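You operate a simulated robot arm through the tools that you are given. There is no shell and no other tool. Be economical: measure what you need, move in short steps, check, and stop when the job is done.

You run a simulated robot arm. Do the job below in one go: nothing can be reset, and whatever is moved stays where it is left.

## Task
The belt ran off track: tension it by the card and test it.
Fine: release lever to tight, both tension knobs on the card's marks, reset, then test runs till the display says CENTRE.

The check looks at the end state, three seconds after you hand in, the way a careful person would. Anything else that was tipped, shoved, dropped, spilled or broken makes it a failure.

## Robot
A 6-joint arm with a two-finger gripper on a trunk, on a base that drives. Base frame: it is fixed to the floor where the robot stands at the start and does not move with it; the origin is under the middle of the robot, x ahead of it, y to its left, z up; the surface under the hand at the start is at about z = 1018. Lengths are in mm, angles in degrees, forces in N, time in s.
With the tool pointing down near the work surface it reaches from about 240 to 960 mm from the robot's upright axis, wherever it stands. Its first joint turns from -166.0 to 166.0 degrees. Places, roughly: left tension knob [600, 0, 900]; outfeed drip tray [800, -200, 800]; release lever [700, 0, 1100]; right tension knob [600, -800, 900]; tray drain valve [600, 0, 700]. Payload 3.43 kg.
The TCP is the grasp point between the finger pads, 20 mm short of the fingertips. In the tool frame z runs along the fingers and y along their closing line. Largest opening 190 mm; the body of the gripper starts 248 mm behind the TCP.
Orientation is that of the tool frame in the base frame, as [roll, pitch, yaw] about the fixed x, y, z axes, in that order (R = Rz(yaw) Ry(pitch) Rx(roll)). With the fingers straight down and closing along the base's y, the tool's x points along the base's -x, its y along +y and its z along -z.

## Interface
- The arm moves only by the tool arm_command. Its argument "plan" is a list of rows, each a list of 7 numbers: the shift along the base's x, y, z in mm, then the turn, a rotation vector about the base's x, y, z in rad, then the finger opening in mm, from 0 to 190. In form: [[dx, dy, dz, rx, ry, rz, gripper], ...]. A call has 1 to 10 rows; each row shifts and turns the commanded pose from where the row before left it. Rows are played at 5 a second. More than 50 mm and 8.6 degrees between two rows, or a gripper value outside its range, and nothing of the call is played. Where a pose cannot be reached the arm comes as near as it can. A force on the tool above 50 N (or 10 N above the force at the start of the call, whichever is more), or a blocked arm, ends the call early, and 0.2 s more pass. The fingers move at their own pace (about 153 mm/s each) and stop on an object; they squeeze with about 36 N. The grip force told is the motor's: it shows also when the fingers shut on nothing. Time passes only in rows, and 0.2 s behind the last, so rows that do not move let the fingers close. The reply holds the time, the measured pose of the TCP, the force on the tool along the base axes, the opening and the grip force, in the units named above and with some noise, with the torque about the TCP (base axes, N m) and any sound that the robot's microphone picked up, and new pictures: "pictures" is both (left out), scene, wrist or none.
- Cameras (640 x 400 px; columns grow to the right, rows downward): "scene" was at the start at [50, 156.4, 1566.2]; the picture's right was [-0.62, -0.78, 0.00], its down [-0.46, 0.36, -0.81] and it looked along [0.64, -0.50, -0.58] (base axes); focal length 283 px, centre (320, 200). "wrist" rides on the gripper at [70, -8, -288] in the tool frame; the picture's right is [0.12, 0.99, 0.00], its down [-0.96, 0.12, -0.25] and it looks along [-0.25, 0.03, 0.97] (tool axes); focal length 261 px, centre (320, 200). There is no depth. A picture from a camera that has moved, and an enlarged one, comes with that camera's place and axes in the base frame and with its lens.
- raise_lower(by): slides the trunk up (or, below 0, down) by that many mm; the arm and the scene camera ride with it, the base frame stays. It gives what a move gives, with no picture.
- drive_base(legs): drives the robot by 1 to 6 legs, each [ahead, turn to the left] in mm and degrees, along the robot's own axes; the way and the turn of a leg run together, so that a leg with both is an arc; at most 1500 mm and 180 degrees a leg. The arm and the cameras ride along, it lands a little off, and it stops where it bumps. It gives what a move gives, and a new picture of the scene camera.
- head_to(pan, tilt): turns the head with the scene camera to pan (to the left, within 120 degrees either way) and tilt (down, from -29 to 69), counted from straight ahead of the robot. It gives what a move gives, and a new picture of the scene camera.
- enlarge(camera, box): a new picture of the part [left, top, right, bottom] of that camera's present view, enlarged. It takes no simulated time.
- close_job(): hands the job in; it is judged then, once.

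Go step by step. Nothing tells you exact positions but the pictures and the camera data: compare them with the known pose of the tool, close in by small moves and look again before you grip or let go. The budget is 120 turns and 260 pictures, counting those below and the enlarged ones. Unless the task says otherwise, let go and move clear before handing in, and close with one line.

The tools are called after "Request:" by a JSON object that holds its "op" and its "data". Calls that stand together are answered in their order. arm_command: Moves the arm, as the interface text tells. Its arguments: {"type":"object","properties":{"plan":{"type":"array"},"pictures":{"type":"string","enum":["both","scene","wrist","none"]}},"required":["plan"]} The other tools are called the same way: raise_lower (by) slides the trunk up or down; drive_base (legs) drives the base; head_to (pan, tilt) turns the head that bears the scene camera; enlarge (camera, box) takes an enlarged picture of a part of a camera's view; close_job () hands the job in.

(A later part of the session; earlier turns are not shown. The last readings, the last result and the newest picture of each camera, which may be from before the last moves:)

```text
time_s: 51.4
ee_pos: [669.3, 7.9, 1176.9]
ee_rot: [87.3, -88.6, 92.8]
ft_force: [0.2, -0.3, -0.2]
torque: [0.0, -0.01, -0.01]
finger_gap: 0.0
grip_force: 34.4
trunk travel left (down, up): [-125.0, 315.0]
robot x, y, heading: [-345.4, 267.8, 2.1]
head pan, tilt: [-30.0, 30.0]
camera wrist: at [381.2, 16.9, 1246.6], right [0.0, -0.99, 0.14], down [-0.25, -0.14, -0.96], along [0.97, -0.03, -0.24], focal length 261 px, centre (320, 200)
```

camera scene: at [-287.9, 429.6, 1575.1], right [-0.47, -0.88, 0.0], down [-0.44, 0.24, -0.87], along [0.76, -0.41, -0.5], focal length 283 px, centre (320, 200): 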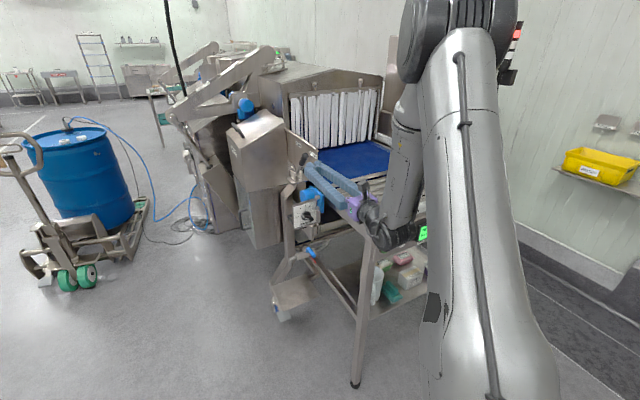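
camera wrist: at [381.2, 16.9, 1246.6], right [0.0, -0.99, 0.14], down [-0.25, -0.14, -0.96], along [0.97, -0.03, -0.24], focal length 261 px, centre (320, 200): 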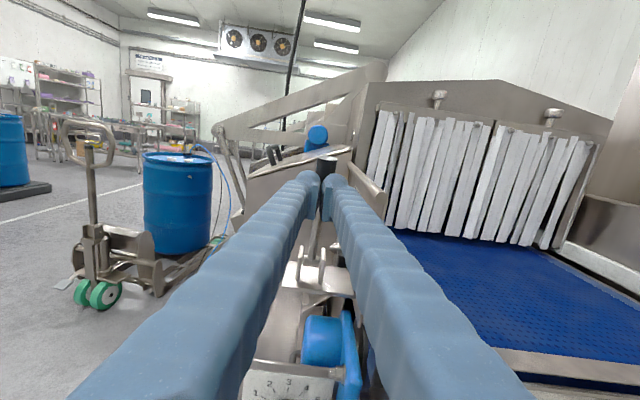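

The lever is following. Continue toward TIGHT.

Request:
{"op": "arm_command", "data": {"plan": [[15, 0, 0, 0, 0, 0, 0], [15, 0, -1, 0, 0, 0, 0], [15, 0, -2, 0, 0, 0, 0], [15, 0, -3, 0, 0, 0, 0], [15, 0, -4, 0, 0, 0, 0], [15, 0, -4, 0, 0, 0, 0]], "pictures": "both"}}

Request:
{"op": "enlarge", "data": {"camera": "wrist", "box": [240, 120, 400, 240]}}

```text
time_s: 52.8
ee_pos: [755.2, 5.1, 1169.5]
ee_rot: [68.3, -88.4, 111.6]
ft_force: [-37.2, -0.8, 16.5]
torque: [-0.01, 0.45, -0.04]
finger_gap: 6.1
grip_force: 34.2
trunk travel left (down, up): [-125.0, 315.0]
robot x, y, heading: [-341.3, 261.7, 1.7]
head pan, tilt: [-30.0, 30.0]
camera scene: at [-293.6, 430.0, 1575.5], right [-0.47, -0.88, 0.0], down [-0.44, 0.24, -0.87], along [0.76, -0.41, -0.5], focal length 283 px, centre (320, 200)
camera wrist: at [466.2, 15.2, 1237.0], right [0.0, -0.99, 0.15], down [-0.24, -0.14, -0.96], along [0.97, -0.04, -0.23], focal length 261 px, centre (320, 200)
```

scene: 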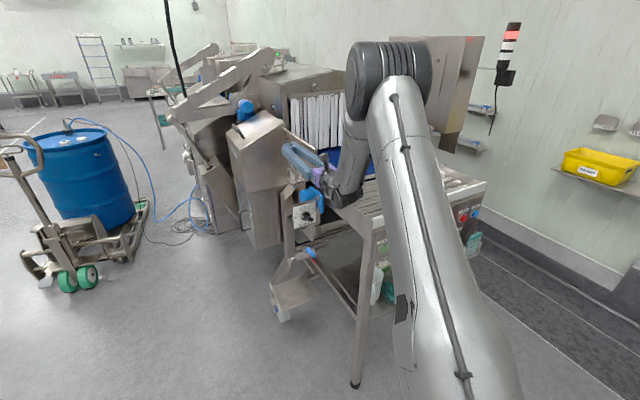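
wrist: 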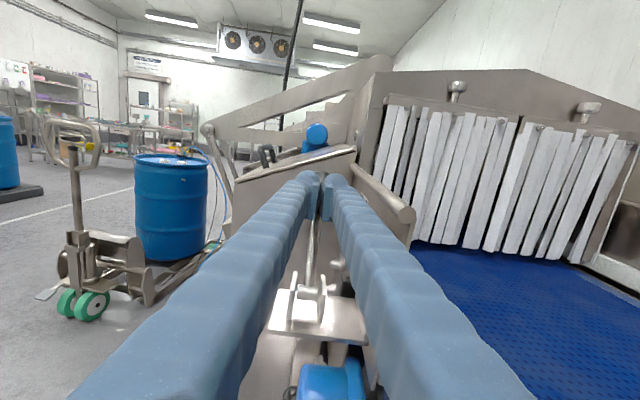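

```text
3.33 times, centred on (320, 180) of wrist
camera zoom: at [466.2, 15.2, 1237.0], right [0.0, -0.99, 0.15], down [-0.24, -0.14, -0.96], along [0.97, -0.04, -0.23], focal length 869 px, centre (320, 267)
```

zoom: 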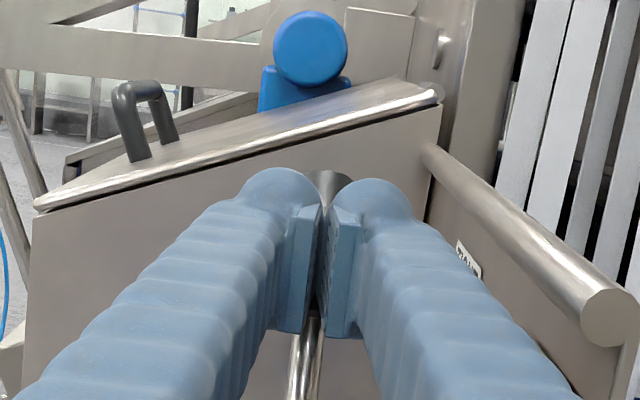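

A 37 N reaction suggests the lever is on its TIGHT stop. I'll back off and check it stayed.

Request:
{"op": "arm_command", "data": {"plan": [[-20, 0, 0, 0, 0, 0, 0], [-30, 0, 0, 0, 0, 0, 0], [-40, 0, 0, 0, 0, 0, 0], [-45, 0, 0, 0, 0, 0, 0], [-45, 0, 0, 0, 0, 0, 0], [-45, 30, 0, 0, 0, 0, 20]], "pictures": "wrist"}}

Request:
{"op": "enlarge", "data": {"camera": "wrist", "box": [260, 120, 420, 260]}}

Request:
{"op": "enlarge", "data": {"camera": "scene", "box": [260, 120, 360, 260]}}

```text
refused: row 6 steps farther than a row can; nothing moved
```

```text
2.86 times, centred on (340, 190) of wrist
camera zoom: at [466.2, 15.2, 1237.0], right [0.0, -0.99, 0.15], down [-0.24, -0.14, -0.96], along [0.97, -0.04, -0.23], focal length 745 px, centre (263, 229)
```

zoom: 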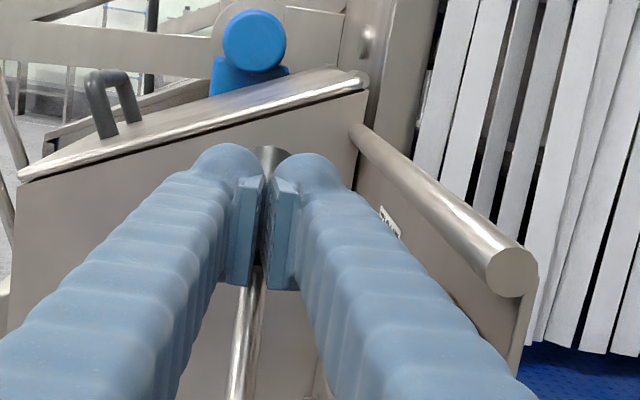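

```text
2.86 times, centred on (310, 190) of scene
camera zoom: at [-293.6, 430.0, 1575.5], right [-0.47, -0.88, 0.0], down [-0.44, 0.24, -0.87], along [0.76, -0.41, -0.5], focal length 808 px, centre (349, 229)
```

zoom: 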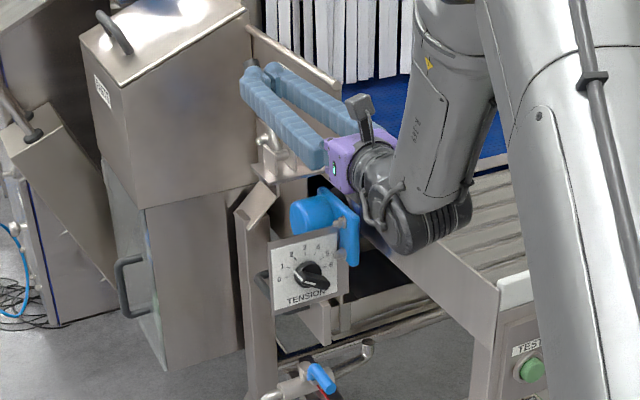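

Back off in smaller steps now.

Request:
{"op": "arm_command", "data": {"plan": [[-20, 0, 0, 0, 0, 0, 0], [-30, 0, 0, 0, 0, 0, 0], [-40, 0, 0, 0, 0, 0, 0], [-45, 0, 0, 0, 0, 0, 0], [-45, 0, 0, 0, 0, 0, 0], [-30, 30, 0, 0, 0, 0, 20], [-10, 45, 0, 0, 0, 0, 20]], "pictures": "wrist"}}

Request:
{"op": "enlarge", "data": {"camera": "wrist", "box": [260, 100, 500, 330]}}

Request:
{"op": "enlarge", "data": {"camera": "scene", "box": [260, 120, 360, 260]}}

```text
time_s: 54.4
ee_pos: [537.7, 78.6, 1159.0]
ee_rot: [86.1, -88.5, 93.9]
ft_force: [0.5, -0.7, -0.2]
torque: [0.0, -0.03, 0.17]
finger_gap: 19.6
grip_force: 0.1
trunk travel left (down, up): [-125.0, 315.0]
robot x, y, heading: [-343.8, 265.2, 1.8]
head pan, tilt: [-30.0, 30.0]
camera wrist: at [250.5, 88.5, 1228.8], right [0.0, -0.99, 0.14], down [-0.25, -0.14, -0.96], along [0.97, -0.03, -0.24], focal length 261 px, centre (320, 200)
```

wrist: 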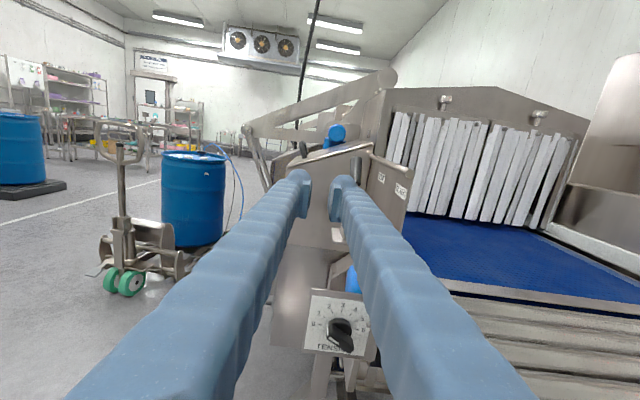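

```text
1.74 times, centred on (380, 215) of wrist
camera zoom: at [250.5, 88.5, 1228.8], right [0.0, -0.99, 0.14], down [-0.25, -0.14, -0.96], along [0.97, -0.03, -0.24], focal length 453 px, centre (216, 174)
```

zoom: 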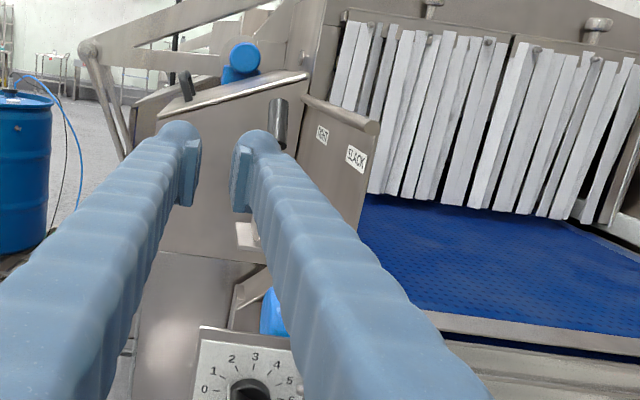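

```text
2.86 times, centred on (310, 190) of scene
camera zoom: at [-287.7, 428.6, 1575.2], right [-0.47, -0.88, 0.0], down [-0.44, 0.24, -0.87], along [0.76, -0.41, -0.5], focal length 808 px, centre (349, 229)
```

zoom: 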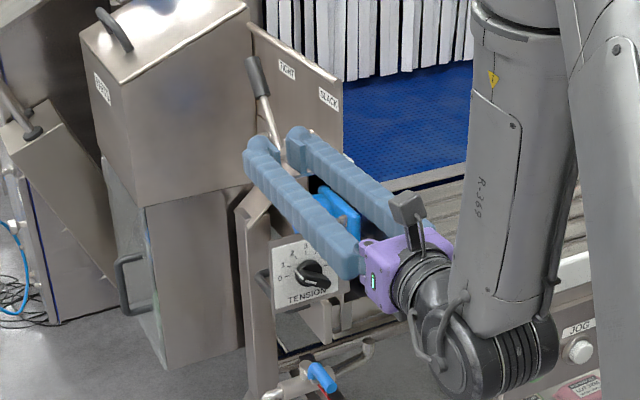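

The lever stays at TIGHT. Next I'll lower the tool to get a near-frontal close-up of the left dial.

Request:
{"op": "arm_command", "data": {"plan": [[-30, 20, -30, 0, 0, 0, 60], [-30, 20, -30, 0, 0, 0, 60], [0, 10, -45, 0, 0, 0, 60], [0, 0, -45, 0, 0, 0, 60], [0, 0, -35, 0, 0, 0, 60]], "pictures": "wrist"}}

Request:
{"op": "enlarge", "data": {"camera": "wrist", "box": [330, 150, 450, 270]}}

```text
time_s: 55.6
ee_pos: [478.1, 131.7, 979.4]
ee_rot: [85.1, -88.5, 94.9]
ft_force: [0.5, -0.1, 0.6]
torque: [0.04, -0.01, -0.01]
finger_gap: 59.9
grip_force: 0.1
trunk travel left (down, up): [-125.0, 315.0]
robot x, y, heading: [-342.6, 264.5, 1.9]
head pan, tilt: [-30.0, 30.0]
camera wrist: at [190.2, 140.5, 1047.9], right [0.0, -0.99, 0.15], down [-0.25, -0.14, -0.96], along [0.97, -0.03, -0.24], focal length 261 px, centre (320, 200)
```

wrist: 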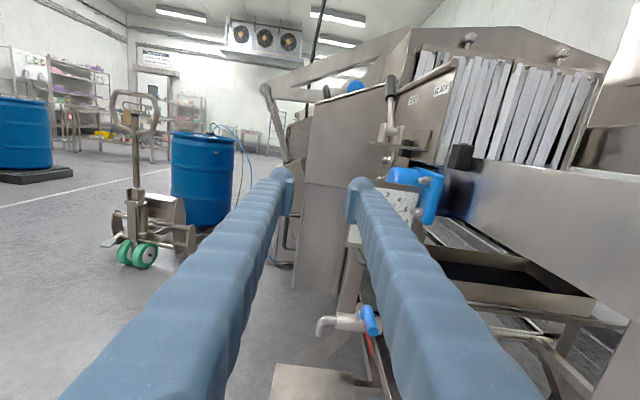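

```text
3.33 times, centred on (390, 210) of wrist
camera zoom: at [190.2, 140.5, 1047.9], right [0.0, -0.99, 0.15], down [-0.25, -0.14, -0.96], along [0.97, -0.03, -0.24], focal length 869 px, centre (87, 167)
```

zoom: 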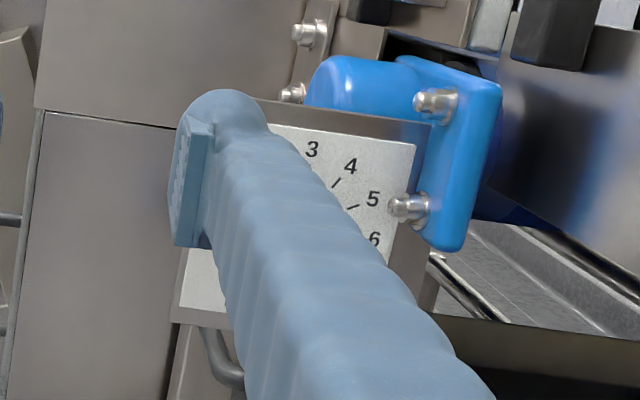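

A finger hides the knob. I'll centre on the dial with the fingers opened moderately.

Request:
{"op": "arm_command", "data": {"plan": [[-10, -35, 0, 0, 0, 0, 120], [-10, -35, 0, 0, 0, 0, 120], [0, -32, 0, 0, 0, 0, 120]], "pictures": "wrist"}}

Request:
{"op": "enlarge", "data": {"camera": "wrist", "box": [260, 160, 380, 260]}}

```text
time_s: 56.4
ee_pos: [458.9, 30.6, 975.0]
ee_rot: [87.0, -88.5, 93.2]
ft_force: [0.4, 0.9, 0.4]
torque: [0.0, 0.01, -0.02]
finger_gap: 120.1
grip_force: 0.1
trunk travel left (down, up): [-125.0, 315.0]
robot x, y, heading: [-341.2, 267.7, 2.0]
head pan, tilt: [-30.0, 30.0]
camera wrist: at [170.9, 40.4, 1045.4], right [0.0, -0.99, 0.15], down [-0.25, -0.14, -0.96], along [0.97, -0.03, -0.24], focal length 261 px, centre (320, 200)
```

wrist: 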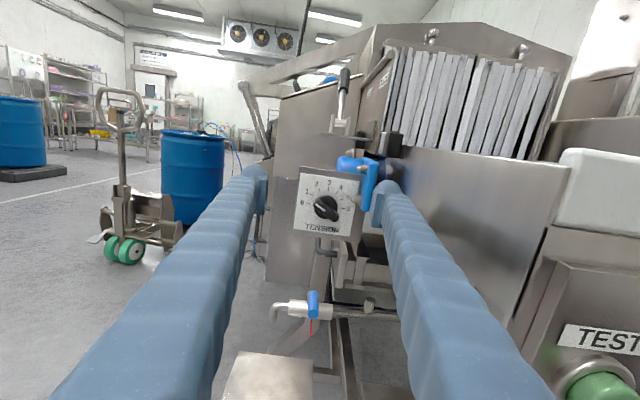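

```text
4.00 times, centred on (320, 210) of wrist
camera zoom: at [170.9, 40.4, 1045.4], right [0.0, -0.99, 0.15], down [-0.25, -0.14, -0.96], along [0.97, -0.03, -0.24], focal length 1043 px, centre (320, 160)
```

zoom: 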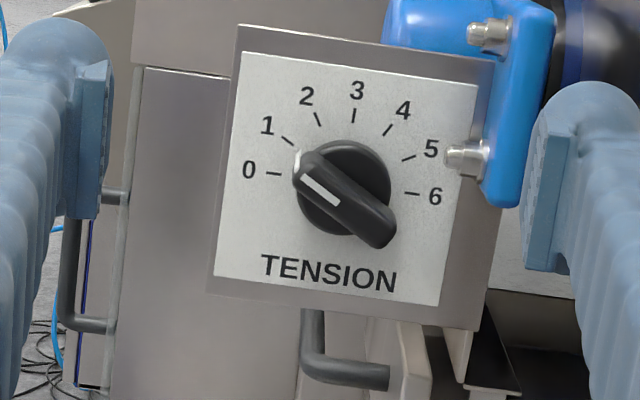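

Very clear view: the pointer is at about 1, scale marks 30° apart, 4 is 90° further clockwise; dial tilted about 10° upward. I'll pitch the tool 10° down, roll it -58° so the fingers straddle the bar, and line up 110 mm short of it.

Request:
{"op": "arm_command", "data": {"plan": [[0, -2, -4, 0, 0.087, 0, 80], [0, -2, -4, 0, 0.087, 0, 60], [5, -2, -3, -0.1424, 0, 0.0246, 40], [5, -2, -3, -0.1424, 0, 0.0246, 40], [5, -2, -3, -0.1424, 0, 0.0246, 40], [5, -2, -3, -0.1424, 0, 0.0246, 40], [5, -2, -3, -0.1424, 0, 0.0246, 40], [5, -2, -3, -0.1424, 0, 0.0246, 40], [4, -1, -3, -0.1424, 0, 0.0246, 40]], "pictures": "wrist"}}

Request:
{"op": "enlarge", "data": {"camera": "wrist", "box": [240, 120, 400, 240]}}

```text
time_s: 58.4
ee_pos: [491.4, 13.5, 947.5]
ee_rot: [101.5, -30.0, 84.2]
ft_force: [-0.7, -0.2, 0.0]
torque: [0.02, 0.0, 0.02]
finger_gap: 40.2
grip_force: 0.1
trunk travel left (down, up): [-125.0, 315.0]
robot x, y, heading: [-343.7, 267.8, 1.5]
head pan, tilt: [-30.0, 30.0]
camera wrist: at [213.4, 77.8, 1025.0], right [0.16, -0.4, 0.9], down [-0.31, -0.89, -0.34], along [0.94, -0.23, -0.26], focal length 261 px, centre (320, 200)
```

wrist: 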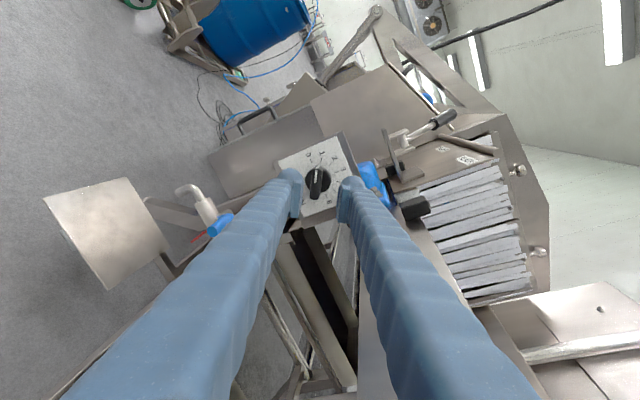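

```text
3.33 times, centred on (320, 180) of wrist
camera zoom: at [213.4, 77.8, 1025.0], right [0.16, -0.4, 0.9], down [-0.31, -0.89, -0.34], along [0.94, -0.23, -0.26], focal length 869 px, centre (320, 267)
```

zoom: 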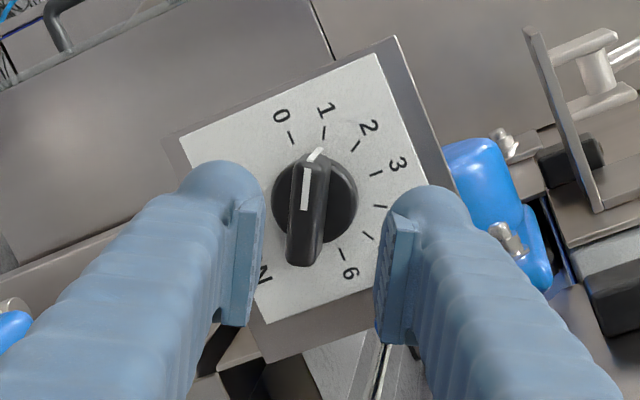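

The fingers straddle the bar nicely. I'll advance 92 mm along the tool axis with a small lateral correction.

Request:
{"op": "arm_command", "data": {"plan": [[20, -1, -4.5, 0, 0, 0, 40], [20, -1, -4.5, 0, 0, 0, 40], [20, -0.6, -4.5, 0, 0, 0, 40], [15, 0, -3.2, 0, 0, 0, 40], [15, 0, -3, 0, 0, 0, 40]], "pictures": "both"}}

Request:
{"op": "enlarge", "data": {"camera": "wrist", "box": [240, 120, 400, 240]}}

Request:
{"op": "enlarge", "data": {"camera": "scene", "box": [260, 140, 380, 260]}}

```text
time_s: 59.6
ee_pos: [582.3, 9.4, 928.6]
ee_rot: [101.6, -30.2, 84.3]
ft_force: [0.2, -0.3, -0.3]
torque: [0.0, -0.03, -0.04]
finger_gap: 40.1
grip_force: 0.1
trunk travel left (down, up): [-125.0, 315.0]
robot x, y, heading: [-341.9, 269.7, 1.8]
head pan, tilt: [-30.0, 30.0]
camera scene: at [-287.5, 429.6, 1575.1], right [-0.47, -0.88, 0.0], down [-0.44, 0.24, -0.87], along [0.76, -0.41, -0.5], focal length 283 px, centre (320, 200)
camera wrist: at [303.3, 74.3, 1005.1], right [0.16, -0.4, 0.9], down [-0.31, -0.89, -0.34], along [0.94, -0.23, -0.27], focal length 261 px, centre (320, 200)
```

scene: 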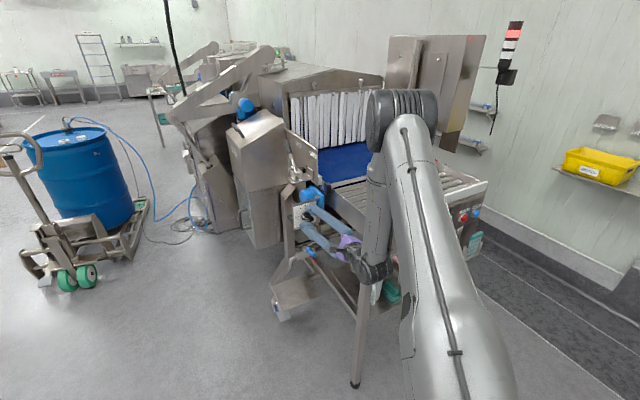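
wrist: 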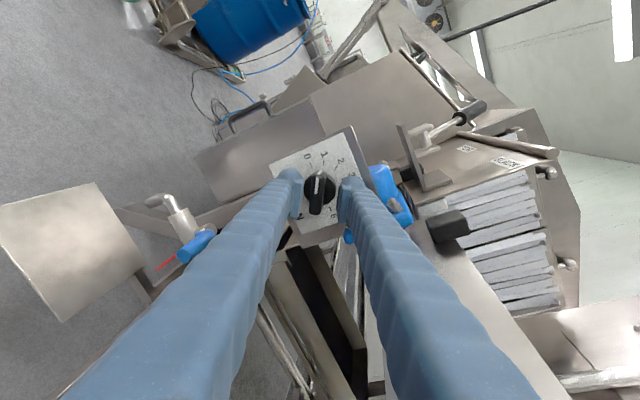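

```text
3.33 times, centred on (320, 180) of wrist
camera zoom: at [303.3, 74.3, 1005.1], right [0.16, -0.4, 0.9], down [-0.31, -0.89, -0.34], along [0.94, -0.23, -0.27], focal length 869 px, centre (320, 267)
```

zoom: 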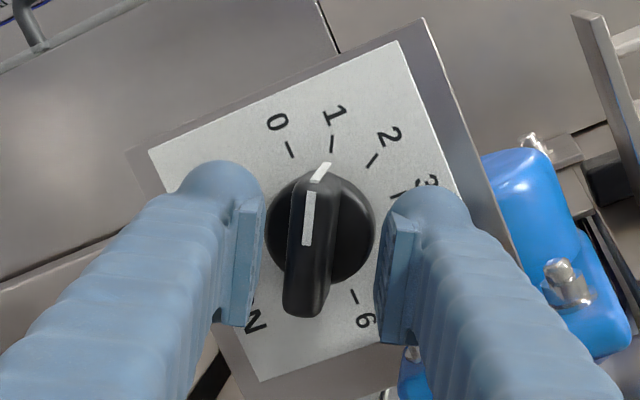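

```text
3.33 times, centred on (320, 200) of scene
camera zoom: at [-287.5, 429.6, 1575.1], right [-0.47, -0.88, 0.0], down [-0.44, 0.24, -0.87], along [0.76, -0.41, -0.5], focal length 942 px, centre (320, 200)
```

zoom: 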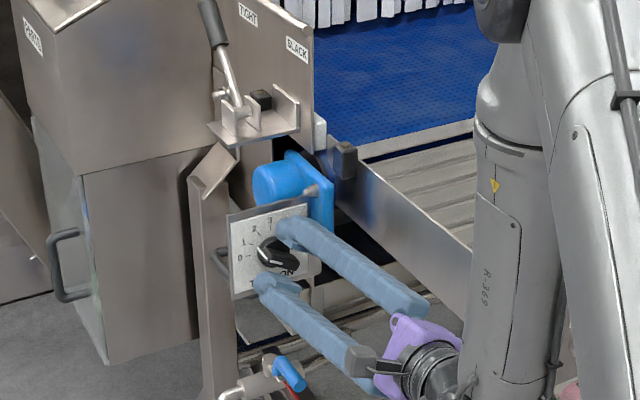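

The close view shows the knob axis is essentially horizontal, about (y 9, z 918). I'll remove the pitch, drop 11 mm, then advance.

Request:
{"op": "arm_command", "data": {"plan": [[0, 0, -5, 0, -0.08, 0, 40], [0, 0, -6, 0, -0.08, 0, 40], [0, 0, 0, 0, 0, 0, 40]], "pictures": "wrist"}}

Request:
{"op": "enlarge", "data": {"camera": "wrist", "box": [240, 120, 400, 240]}}

```text
time_s: 60.4
ee_pos: [582.1, 10.1, 916.6]
ee_rot: [90.8, -30.5, 89.6]
ft_force: [0.4, -0.7, -1.2]
torque: [0.02, -0.02, 0.02]
finger_gap: 40.1
grip_force: 0.1
trunk travel left (down, up): [-125.0, 315.0]
robot x, y, heading: [-341.9, 266.5, 1.9]
head pan, tilt: [-30.0, 30.0]
camera wrist: at [295.1, 74.1, 948.9], right [0.01, -0.4, 0.92], down [-0.25, -0.89, -0.39], along [0.97, -0.23, -0.11], focal length 261 px, centre (320, 200)
```

wrist: 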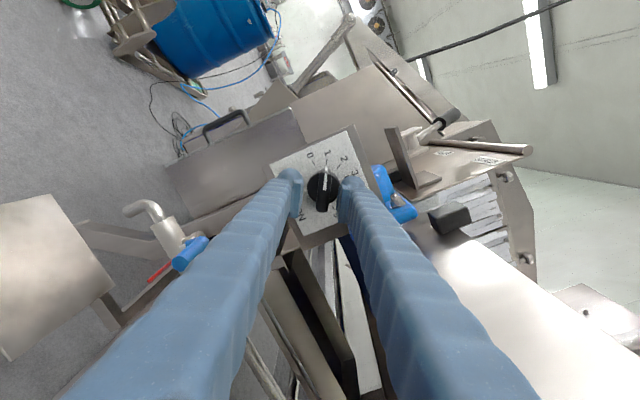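

```text
3.33 times, centred on (320, 180) of wrist
camera zoom: at [295.1, 74.1, 948.9], right [0.01, -0.4, 0.92], down [-0.25, -0.89, -0.39], along [0.97, -0.23, -0.11], focal length 869 px, centre (320, 267)
```

zoom: 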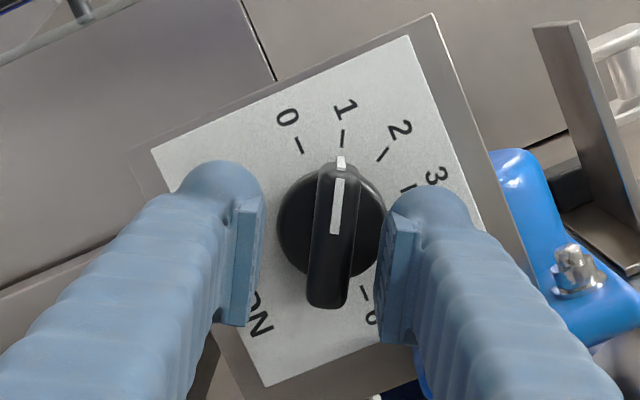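

Now the bar and disc are concentric and the tool axis is parallel. A 5 mm shift up, then advance 18 mm and close gently.

Request:
{"op": "arm_command", "data": {"plan": [[0, -2, 5, 0, 0, 0, 40], [9, 0, 0, 0, 0, 0, 40], [9, 0, 0, 0, 0, 0, 40], [0, 0, 0, 0, 0, 0, 40]], "pictures": "none"}}

Request:
{"op": "enlarge", "data": {"camera": "wrist", "box": [240, 120, 400, 240]}}

```text
time_s: 61.4
ee_pos: [594.9, 9.4, 921.5]
ee_rot: [91.2, -30.7, 89.4]
ft_force: [-24.3, 3.6, 6.1]
torque: [-0.02, -0.06, 0.16]
finger_gap: 39.2
grip_force: 0.1
trunk travel left (down, up): [-125.0, 315.0]
robot x, y, heading: [-343.3, 264.8, 1.9]
head pan, tilt: [-30.0, 30.0]
stopped in row 4: the force on the tool passed its limit at 52 N (the readings are from after the stop); the commanded pose is now the measured one
```

```text
3.33 times, centred on (320, 180) of wrist
camera zoom: at [308.0, 73.9, 954.9], right [0.02, -0.4, 0.91], down [-0.25, -0.89, -0.39], along [0.97, -0.23, -0.12], focal length 869 px, centre (320, 267)
```

zoom: 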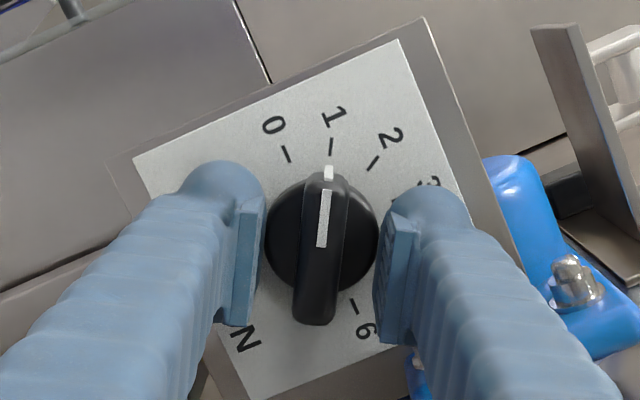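

The tips touched the knob's disc. Back off 3 mm and close on the bar.

Request:
{"op": "arm_command", "data": {"plan": [[-4, 0, 0, 0, 0, 0, 40], [0, 0, 0, 0, 0, 0, 25], [0, 0, 0, 0, 0, 0, 8], [0, 0, 0, 0, 0, 0, 8], [0, 0, 0, 0, 0, 0, 8]], "pictures": "none"}}

Request:
{"op": "enlarge", "data": {"camera": "wrist", "box": [240, 120, 400, 240]}}

```text
time_s: 62.0
ee_pos: [588.9, 8.5, 921.4]
ee_rot: [91.5, -30.9, 89.1]
ft_force: [-31.5, -0.7, 7.1]
torque: [0.0, -0.57, -0.02]
finger_gap: 14.1
grip_force: 45.5
trunk travel left (down, up): [-125.0, 315.0]
robot x, y, heading: [-345.2, 266.2, 1.8]
head pan, tilt: [-30.0, 30.0]
stopped in row 3: the force on the tool passed its limit at 53 N (the readings are from after the stop); the commanded pose is now the measured one
```

```text
3.33 times, centred on (320, 180) of wrist
camera zoom: at [301.2, 73.6, 955.1], right [0.02, -0.41, 0.91], down [-0.26, -0.88, -0.39], along [0.97, -0.23, -0.12], focal length 869 px, centre (320, 267)
```

zoom: 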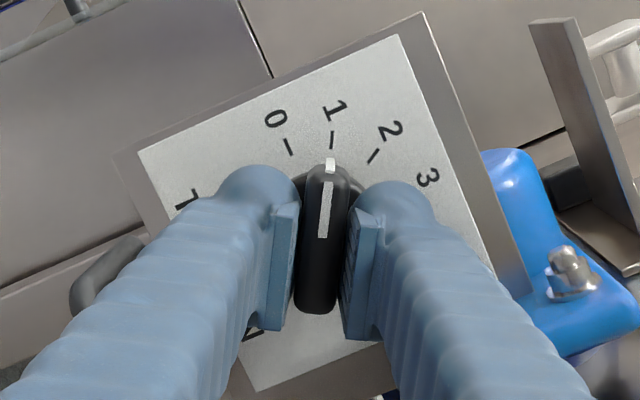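

Gripped at 14 mm. Relieve the axial force a little before turning.

Request:
{"op": "arm_command", "data": {"plan": [[-2, 0, 0, 0, 0, 0, 8], [-2, 0, 0, 0, 0, 0, 8], [0, 0, 0, 0, 0, 0, 8]], "pictures": "none"}}

```text
time_s: 62.8
ee_pos: [587.9, 8.1, 920.9]
ee_rot: [91.2, -30.8, 89.2]
ft_force: [16.9, -7.4, 14.0]
torque: [0.09, -0.32, -0.12]
finger_gap: 14.1
grip_force: 44.8
trunk travel left (down, up): [-125.0, 315.0]
robot x, y, heading: [-342.9, 265.6, 1.9]
head pan, tilt: [-30.0, 30.0]
```

Turning clockwise in part, then checking.

Request:
{"op": "arm_command", "data": {"plan": [[1.5, 0, 0, 0.1, 0, 0, 8], [0, 0, 0, 0.13, 0, 0, 8], [0, 0, 0, 0.13, 0, 0, 8], [0, 0, 0, 0.13, 0, 0, 8], [0, 0, 0, 0.13, 0, 0, 8]], "pictures": "none"}}

Request:
{"op": "enlarge", "data": {"camera": "wrist", "box": [240, 120, 400, 240]}}

```text
time_s: 64.0
ee_pos: [587.7, 11.0, 917.0]
ee_rot: [92.8, -66.5, 88.2]
ft_force: [1.3, 3.1, 16.6]
torque: [0.03, -0.57, 0.01]
finger_gap: 14.0
grip_force: 44.8
trunk travel left (down, up): [-125.0, 315.0]
robot x, y, heading: [-342.9, 267.1, 1.8]
head pan, tilt: [-30.0, 30.0]
```

```text
3.33 times, centred on (320, 180) of wrist
camera zoom: at [300.9, 42.2, 984.7], right [0.02, -0.86, 0.51], down [-0.26, -0.49, -0.83], along [0.97, -0.11, -0.23], focal length 869 px, centre (320, 267)
```

zoom: 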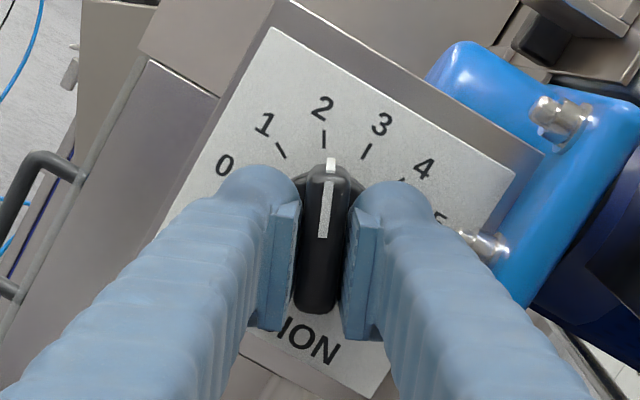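

It turns with the gripper (now just past 2). Continue about 54° to the mark 4.

Request:
{"op": "arm_command", "data": {"plan": [[0, -0.5, 1, 0.13, 0, 0, 8], [0, 0, 1, 0.13, 0, 0, 8], [0, 0, 0, 0.13, 0, 0, 8], [0, 0, 0, 0.13, 0, 0, 8], [0, 0, 0, 0.13, 0, 0, 8], [0, 0, 0, 0.13, 0, 0, 8], [0, 0, 0, 0.08, 0, 0, 8], [0, 0, 0, 0, 0, 0, 8]], "pictures": "none"}}

Request:
{"op": "enlarge", "data": {"camera": "wrist", "box": [240, 120, 400, 240]}}

```text
time_s: 65.6
ee_pos: [588.5, 14.7, 919.5]
ee_rot: [-91.4, -65.2, -87.0]
ft_force: [-7.0, 3.7, -0.5]
torque: [0.01, 0.35, 0.06]
finger_gap: 14.1
grip_force: 44.9
trunk travel left (down, up): [-125.0, 315.0]
robot x, y, heading: [-336.6, 264.7, 2.1]
head pan, tilt: [-30.0, 30.0]
stopped in row 7: the force on the tool passed its limit at 51 N (the readings are from after the stop); the commanded pose is now the measured one
```

```text
3.33 times, centred on (320, 180) of wrist
camera zoom: at [301.6, -15.8, 988.6], right [0.02, -0.95, -0.31], down [-0.27, 0.29, -0.92], along [0.96, 0.1, -0.25], focal length 869 px, centre (320, 267)
```

zoom: 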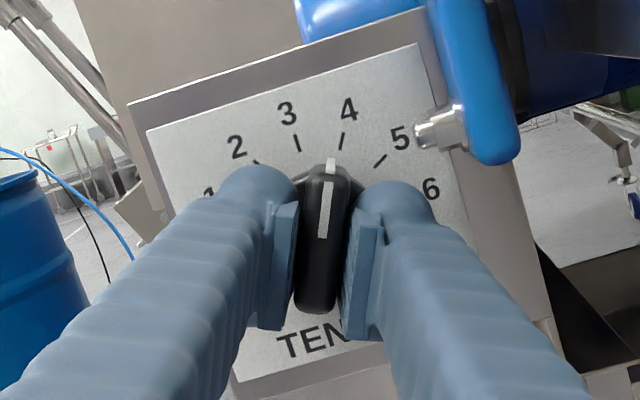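

Pointer is at about 3.8. A few degrees more.

Request:
{"op": "arm_command", "data": {"plan": [[0, 0, 0, 0.05, 0, 0, 8], [0, 0, 0, 0.055, 0, 0, 8], [0, 0, 0, 0, 0, 0, 8]], "pictures": "none"}}

Request:
{"op": "enlarge", "data": {"camera": "wrist", "box": [240, 120, 400, 240]}}

```text
time_s: 66.4
ee_pos: [587.6, 15.6, 918.7]
ee_rot: [-90.7, -59.3, -87.6]
ft_force: [-5.3, 15.9, 0.0]
torque: [-0.09, 0.27, 0.02]
finger_gap: 13.9
grip_force: 44.8
trunk travel left (down, up): [-125.0, 315.0]
robot x, y, heading: [-344.4, 263.7, 1.8]
head pan, tilt: [-30.0, 30.0]
```

```text
3.33 times, centred on (320, 180) of wrist
camera zoom: at [301.6, -22.8, 985.2], right [0.03, -0.91, -0.4], down [-0.27, 0.38, -0.88], along [0.96, 0.13, -0.23], focal length 869 px, centre (320, 267)
```

zoom: 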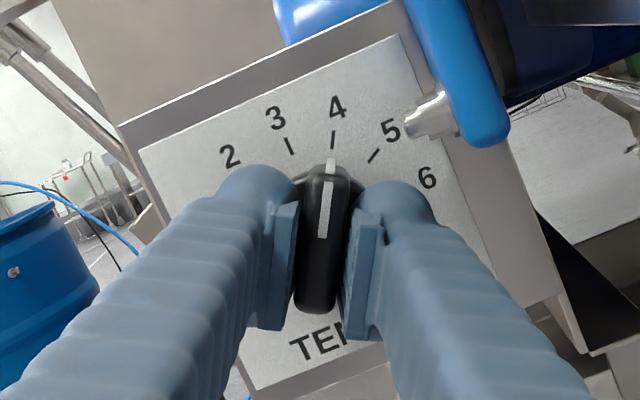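

The pointer lines up with 4. Release and back off to verify.

Request:
{"op": "arm_command", "data": {"plan": [[0, 0, 0, 0, 0, 0, 16], [0, 0, 0, 0, 0, 0, 26], [0, 0, 0, 0, 0, 0, 34], [-20, 0, 0, 0, 0, 0, 34], [-40, 0, 0, 0, 0, 0, 34], [-45, 0, 0, 0, 0, 0, 60], [-20, 0, 0, 0, 0, 0, 110]], "pictures": "wrist"}}

Request:
{"op": "enlarge", "data": {"camera": "wrist", "box": [260, 140, 380, 240]}}

```text
time_s: 68.0
ee_pos: [459.7, 14.1, 914.4]
ee_rot: [-90.8, -59.3, -87.7]
ft_force: [-0.5, -0.9, -0.4]
torque: [-0.01, 0.03, 0.03]
finger_gap: 109.7
grip_force: 0.0
trunk travel left (down, up): [-125.0, 315.0]
robot x, y, heading: [-344.3, 266.8, 1.8]
head pan, tilt: [-30.0, 30.0]
camera wrist: at [173.9, -23.7, 982.0], right [0.02, -0.91, -0.4], down [-0.26, 0.38, -0.88], along [0.96, 0.13, -0.23], focal length 261 px, centre (320, 200)
```

wrist: 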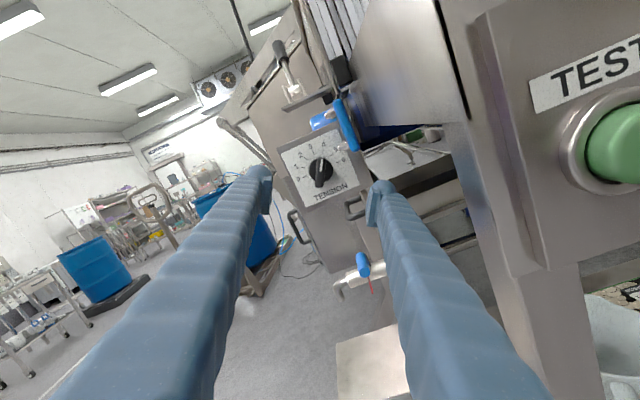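

```text
4.00 times, centred on (320, 190) of wrist
camera zoom: at [173.9, -23.7, 982.0], right [0.02, -0.91, -0.4], down [-0.26, 0.38, -0.88], along [0.96, 0.13, -0.23], focal length 1043 px, centre (320, 240)
```

zoom: 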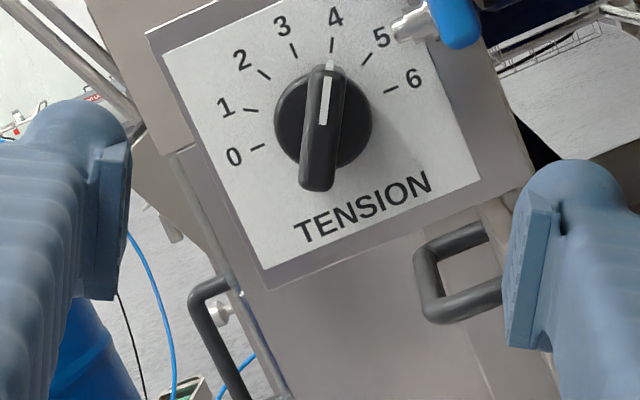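

Left knob is on 4. Now to the right side: I'll close the gripper, back out, reverse in an S to the right and look.

Request:
{"op": "arm_command", "data": {"plan": [[-10, 0, 0, 0, 0, 0, 40], [0, 0, 0, 0, 0, 0, 20]], "pictures": "none"}}

Request:
{"op": "drive_base", "data": {"legs": [[-300, 0], [-672, 88], [-672, -90]]}}

```text
time_s: 68.6
ee_pos: [451.2, 14.3, 916.6]
ee_rot: [-90.7, -59.4, -87.7]
ft_force: [-0.7, -0.1, 0.8]
torque: [-0.02, -0.02, 0.0]
finger_gap: 20.0
grip_force: 0.0
trunk travel left (down, up): [-125.0, 315.0]
robot x, y, heading: [-344.0, 263.8, 1.9]
head pan, tilt: [-30.0, 30.0]
```

```text
time_s: 75.0
ee_pos: [-450.5, 582.2, 915.8]
ee_rot: [-90.8, -59.2, -25.1]
ft_force: [0.3, -0.3, -0.5]
torque: [0.21, -0.14, 0.23]
finger_gap: 20.0
grip_force: 0.1
trunk travel left (down, up): [-125.0, 315.0]
robot x, y, heading: [-1006.5, -26.4, 61.1]
head pan, tilt: [-30.0, 30.0]
stopped in leg 2: the robot was blocked; the commanded pose is now the measured one
camera scene: at [-1117.2, 106.0, 1574.9], right [0.52, -0.86, 0.0], down [-0.43, -0.26, -0.86], along [0.74, 0.45, -0.5], focal length 283 px, centre (320, 200)
```

scene: 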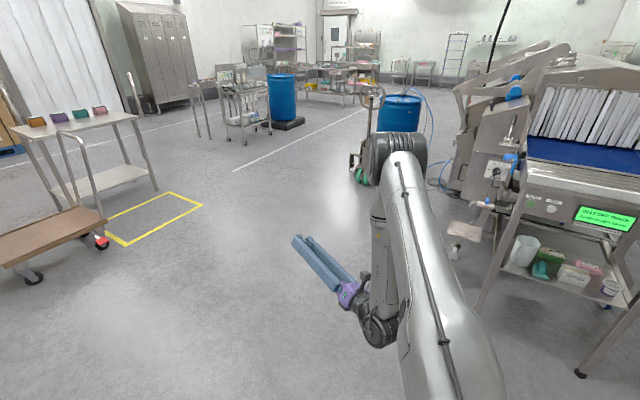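

The base got blocked part-way. I'll look behind to see why.

Request:
{"op": "head_to", "data": {"pan": -118, "tilt": 50}}

Request:
{"op": "head_to", "data": {"pan": 118, "tilt": 50}}

```text
time_s: 76.6
ee_pos: [-452.3, 581.1, 918.5]
ee_rot: [-90.5, -59.4, -25.4]
ft_force: [0.5, 0.6, -0.8]
torque: [-0.02, 0.02, -0.01]
finger_gap: 19.8
grip_force: 0.1
trunk travel left (down, up): [-125.0, 315.0]
robot x, y, heading: [-1007.4, -24.2, 61.0]
head pan, tilt: [-118.0, 50.0]
camera scene: at [-1155.8, -8.0, 1545.7], right [-0.84, -0.55, 0.0], down [-0.42, 0.64, -0.64], along [0.35, -0.54, -0.77], focal length 283 px, centre (320, 200)
```

scene: 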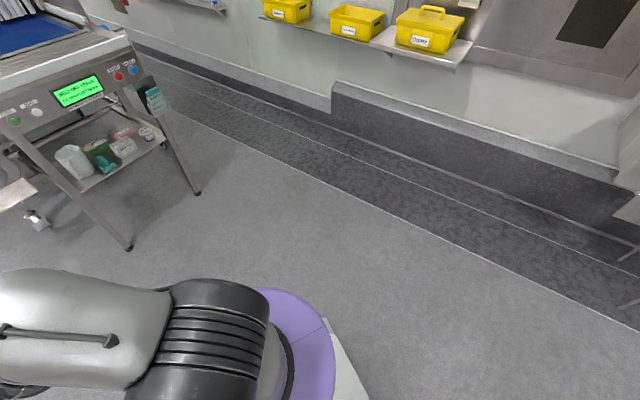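

```text
time_s: 80.0
ee_pos: [-453.4, 580.3, 918.4]
ee_rot: [-90.5, -59.2, -25.5]
ft_force: [-0.5, 0.6, 0.1]
torque: [0.01, -0.01, 0.03]
finger_gap: 19.8
grip_force: 0.0
trunk travel left (down, up): [-125.0, 315.0]
robot x, y, heading: [-1006.5, -27.6, 61.1]
head pan, tilt: [118.0, 50.0]
camera scene: at [-1275.1, 57.4, 1545.7], right [0.01, 1.0, 0.0], down [0.77, -0.01, -0.64], along [-0.64, 0.01, -0.77], focal length 283 px, centre (320, 200)
```

scene: 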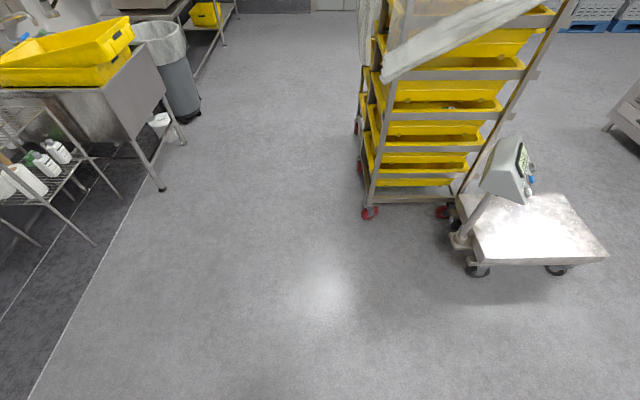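

Nothing visible is near the base. I'll try a short straight reverse.

Request:
{"op": "drive_base", "data": {"legs": [[-150, 0]]}}

```text
time_s: 81.6
ee_pos: [-525.6, 449.6, 918.8]
ee_rot: [-90.6, -59.3, -25.3]
ft_force: [-0.8, 0.2, 0.8]
torque: [0.01, 0.02, 0.03]
finger_gap: 20.0
grip_force: 0.0
trunk travel left (down, up): [-125.0, 315.0]
robot x, y, heading: [-1074.6, -159.8, 61.6]
head pan, tilt: [118.0, 50.0]
camera scene: at [-1347.4, -74.6, 1545.7], right [0.01, 1.0, 0.0], down [0.77, -0.01, -0.64], along [-0.64, 0.01, -0.77], focal length 283 px, centre (320, 200)
```

scene: 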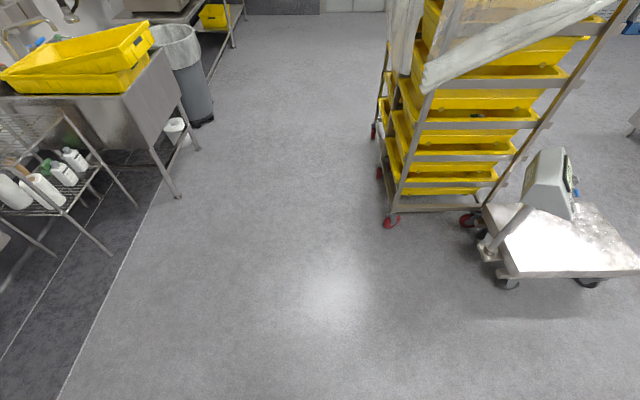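

It moved freely. Continue the S: reverse straight, then straighten out.

Request:
{"op": "drive_base", "data": {"legs": [[-300, 0], [-340, -61.5]]}}

Request:
{"op": "head_to", "data": {"pan": -10, "tilt": 25}}

```text
time_s: 87.5
ee_pos: [-621.1, -635.3, 922.1]
ee_rot: [-90.3, -59.3, -77.7]
ft_force: [0.4, 1.4, 0.1]
torque: [-0.01, -0.01, -0.17]
finger_gap: 20.0
grip_force: 0.0
trunk travel left (down, up): [-125.0, 315.0]
robot x, y, heading: [-1448.3, -536.0, 12.4]
head pan, tilt: [118.0, 50.0]
stopped in leg 2: the robot was blocked; the commanded pose is now the measured one
camera scene: at [-1560.0, -274.0, 1545.6], right [0.76, 0.65, 0.0], down [0.49, -0.59, -0.64], along [-0.42, 0.49, -0.77], focal length 283 px, centre (320, 200)
```

scene: 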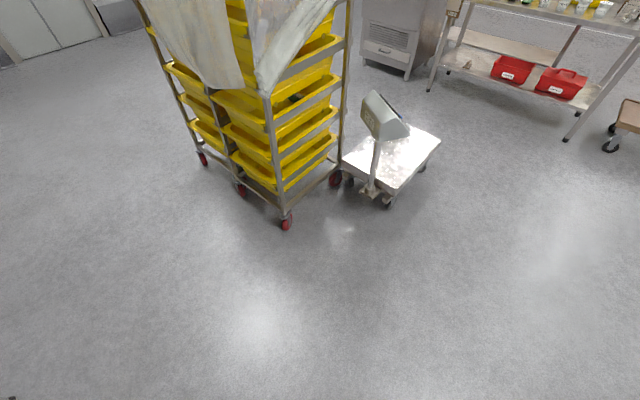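

```text
time_s: 89.5
ee_pos: [-621.4, -636.7, 920.8]
ee_rot: [-90.4, -59.4, -77.6]
ft_force: [-1.0, 0.3, -0.2]
torque: [0.01, 0.03, 0.0]
finger_gap: 19.7
grip_force: 0.1
trunk travel left (down, up): [-125.0, 315.0]
robot x, y, heading: [-1443.2, -532.7, 12.3]
head pan, tilt: [-10.0, 25.0]
camera scene: at [-1418.3, -330.2, 1583.1], right [0.04, -1.0, 0.0], down [-0.42, -0.02, -0.91], along [0.91, 0.04, -0.42], focal length 283 px, centre (320, 200)
```

scene: 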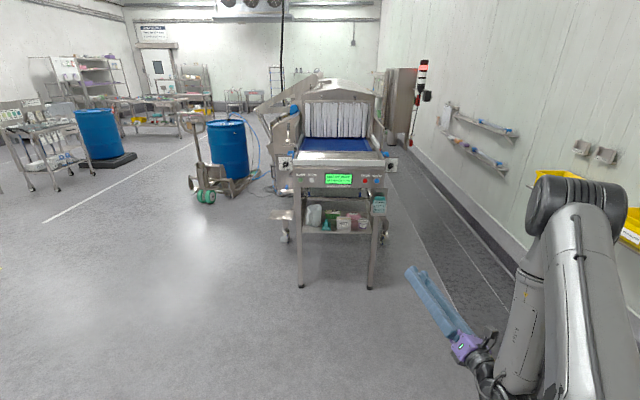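

Apart from the odd stop, the way is clear. I'll straighten the heading and drive ahead part-way, then check alignment.

Request:
{"op": "drive_base", "data": {"legs": [[0, -12.3], [700, 0]]}}

Request:
{"op": "head_to", "data": {"pan": -25, "tilt": 35}}

```text
time_s: 95.6
ee_pos: [27.3, -776.9, 919.9]
ee_rot: [-90.4, -59.3, -88.3]
ft_force: [-0.1, 0.3, -1.2]
torque: [0.01, -0.07, -0.02]
finger_gap: 19.8
grip_force: 0.0
trunk travel left (down, up): [-125.0, 315.0]
robot x, y, heading: [-762.7, -520.8, 1.4]
head pan, tilt: [-10.0, 25.0]
camera scene: at [-698.5, -329.5, 1583.1], right [-0.15, -0.99, 0.0], down [-0.42, 0.06, -0.91], along [0.9, -0.13, -0.42], focal length 283 px, centre (320, 200)
```

scene: 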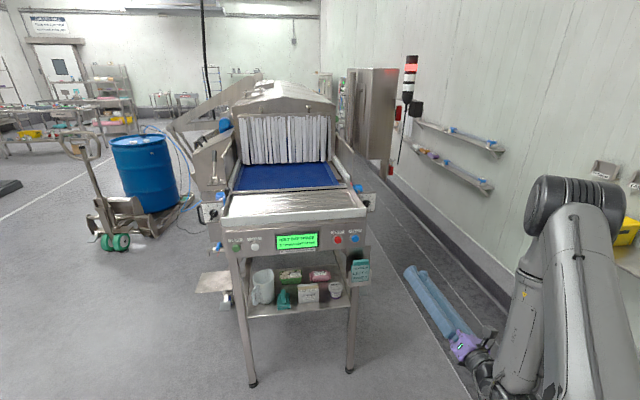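

```text
time_s: 96.4
ee_pos: [26.3, -776.4, 921.2]
ee_rot: [-90.3, -59.3, -88.2]
ft_force: [0.1, 0.0, 0.1]
torque: [0.02, 0.02, 0.0]
finger_gap: 19.6
grip_force: 0.0
trunk travel left (down, up): [-125.0, 315.0]
robot x, y, heading: [-765.1, -523.5, 1.3]
head pan, tilt: [-25.0, 35.0]
camera scene: at [-709.0, -351.0, 1567.4], right [-0.4, -0.92, 0.0], down [-0.53, 0.23, -0.82], along [0.75, -0.33, -0.57], focal length 283 px, centre (320, 200)
```

scene: 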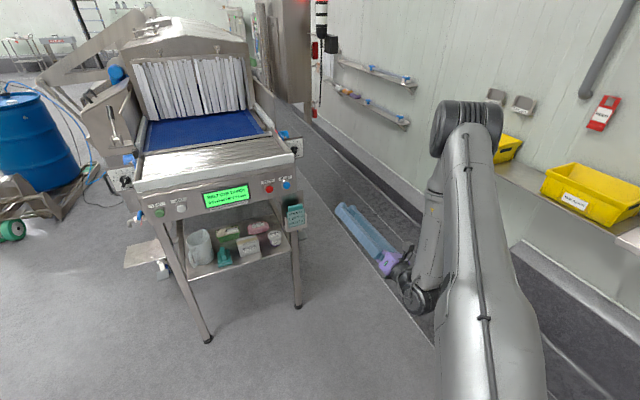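

Robot is at (-764, -522), TCP y = -777. I'll look at the right dial with both cameras before moving on.

Request:
{"op": "arm_command", "data": {"plan": [[0, -30, 0, 0, 0, 0, 20], [0, -35, 0, 0, 0, 0, 20]], "pictures": "wrist"}}

Request:
{"op": "enlarge", "data": {"camera": "scene", "box": [260, 110, 330, 180]}}

Request:
{"op": "enlarge", "data": {"camera": "wrist", "box": [230, 130, 370, 230]}}

```text
time_s: 97.0
ee_pos: [29.0, -843.7, 921.4]
ee_rot: [-90.4, -59.3, -88.2]
ft_force: [-0.3, 1.3, -0.4]
torque: [0.01, 0.06, -0.06]
finger_gap: 20.0
grip_force: 0.2
trunk travel left (down, up): [-125.0, 315.0]
robot x, y, heading: [-765.9, -520.9, 1.3]
head pan, tilt: [-25.0, 35.0]
camera wrist: at [-258.9, -880.2, 986.1], right [0.02, -0.91, -0.4], down [-0.26, 0.38, -0.89], along [0.97, 0.12, -0.23], focal length 261 px, centre (320, 200)
```

wrist: 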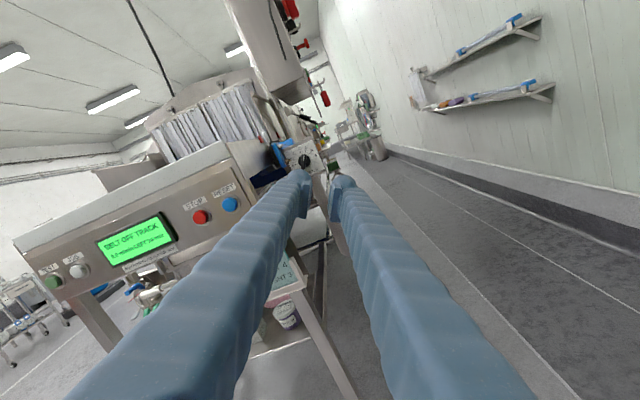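

```text
5.71 times, centred on (295, 145) of scene
camera zoom: at [-709.3, -350.2, 1567.2], right [-0.4, -0.92, 0.0], down [-0.53, 0.23, -0.82], along [0.75, -0.33, -0.57], focal length 1615 px, centre (463, 514)
```

zoom: 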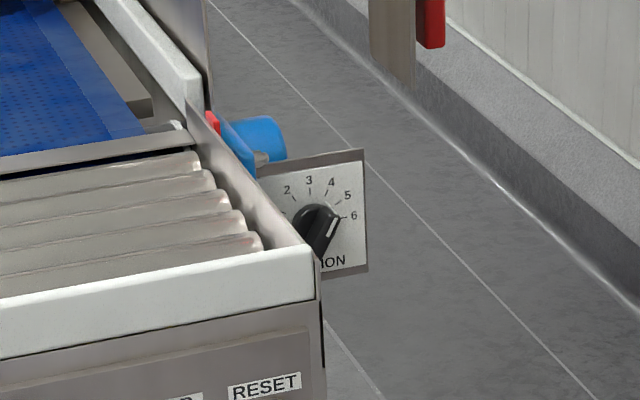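

```text
4.00 times, centred on (300, 180) of wrist
camera zoom: at [-258.9, -880.2, 986.1], right [0.02, -0.91, -0.4], down [-0.26, 0.38, -0.89], along [0.97, 0.12, -0.23], focal length 1043 px, centre (400, 280)
```

zoom: 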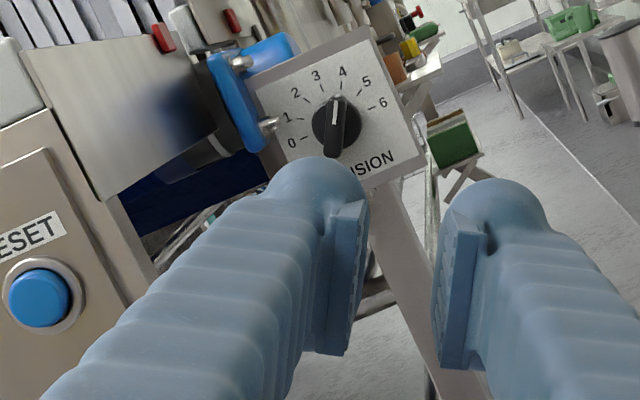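

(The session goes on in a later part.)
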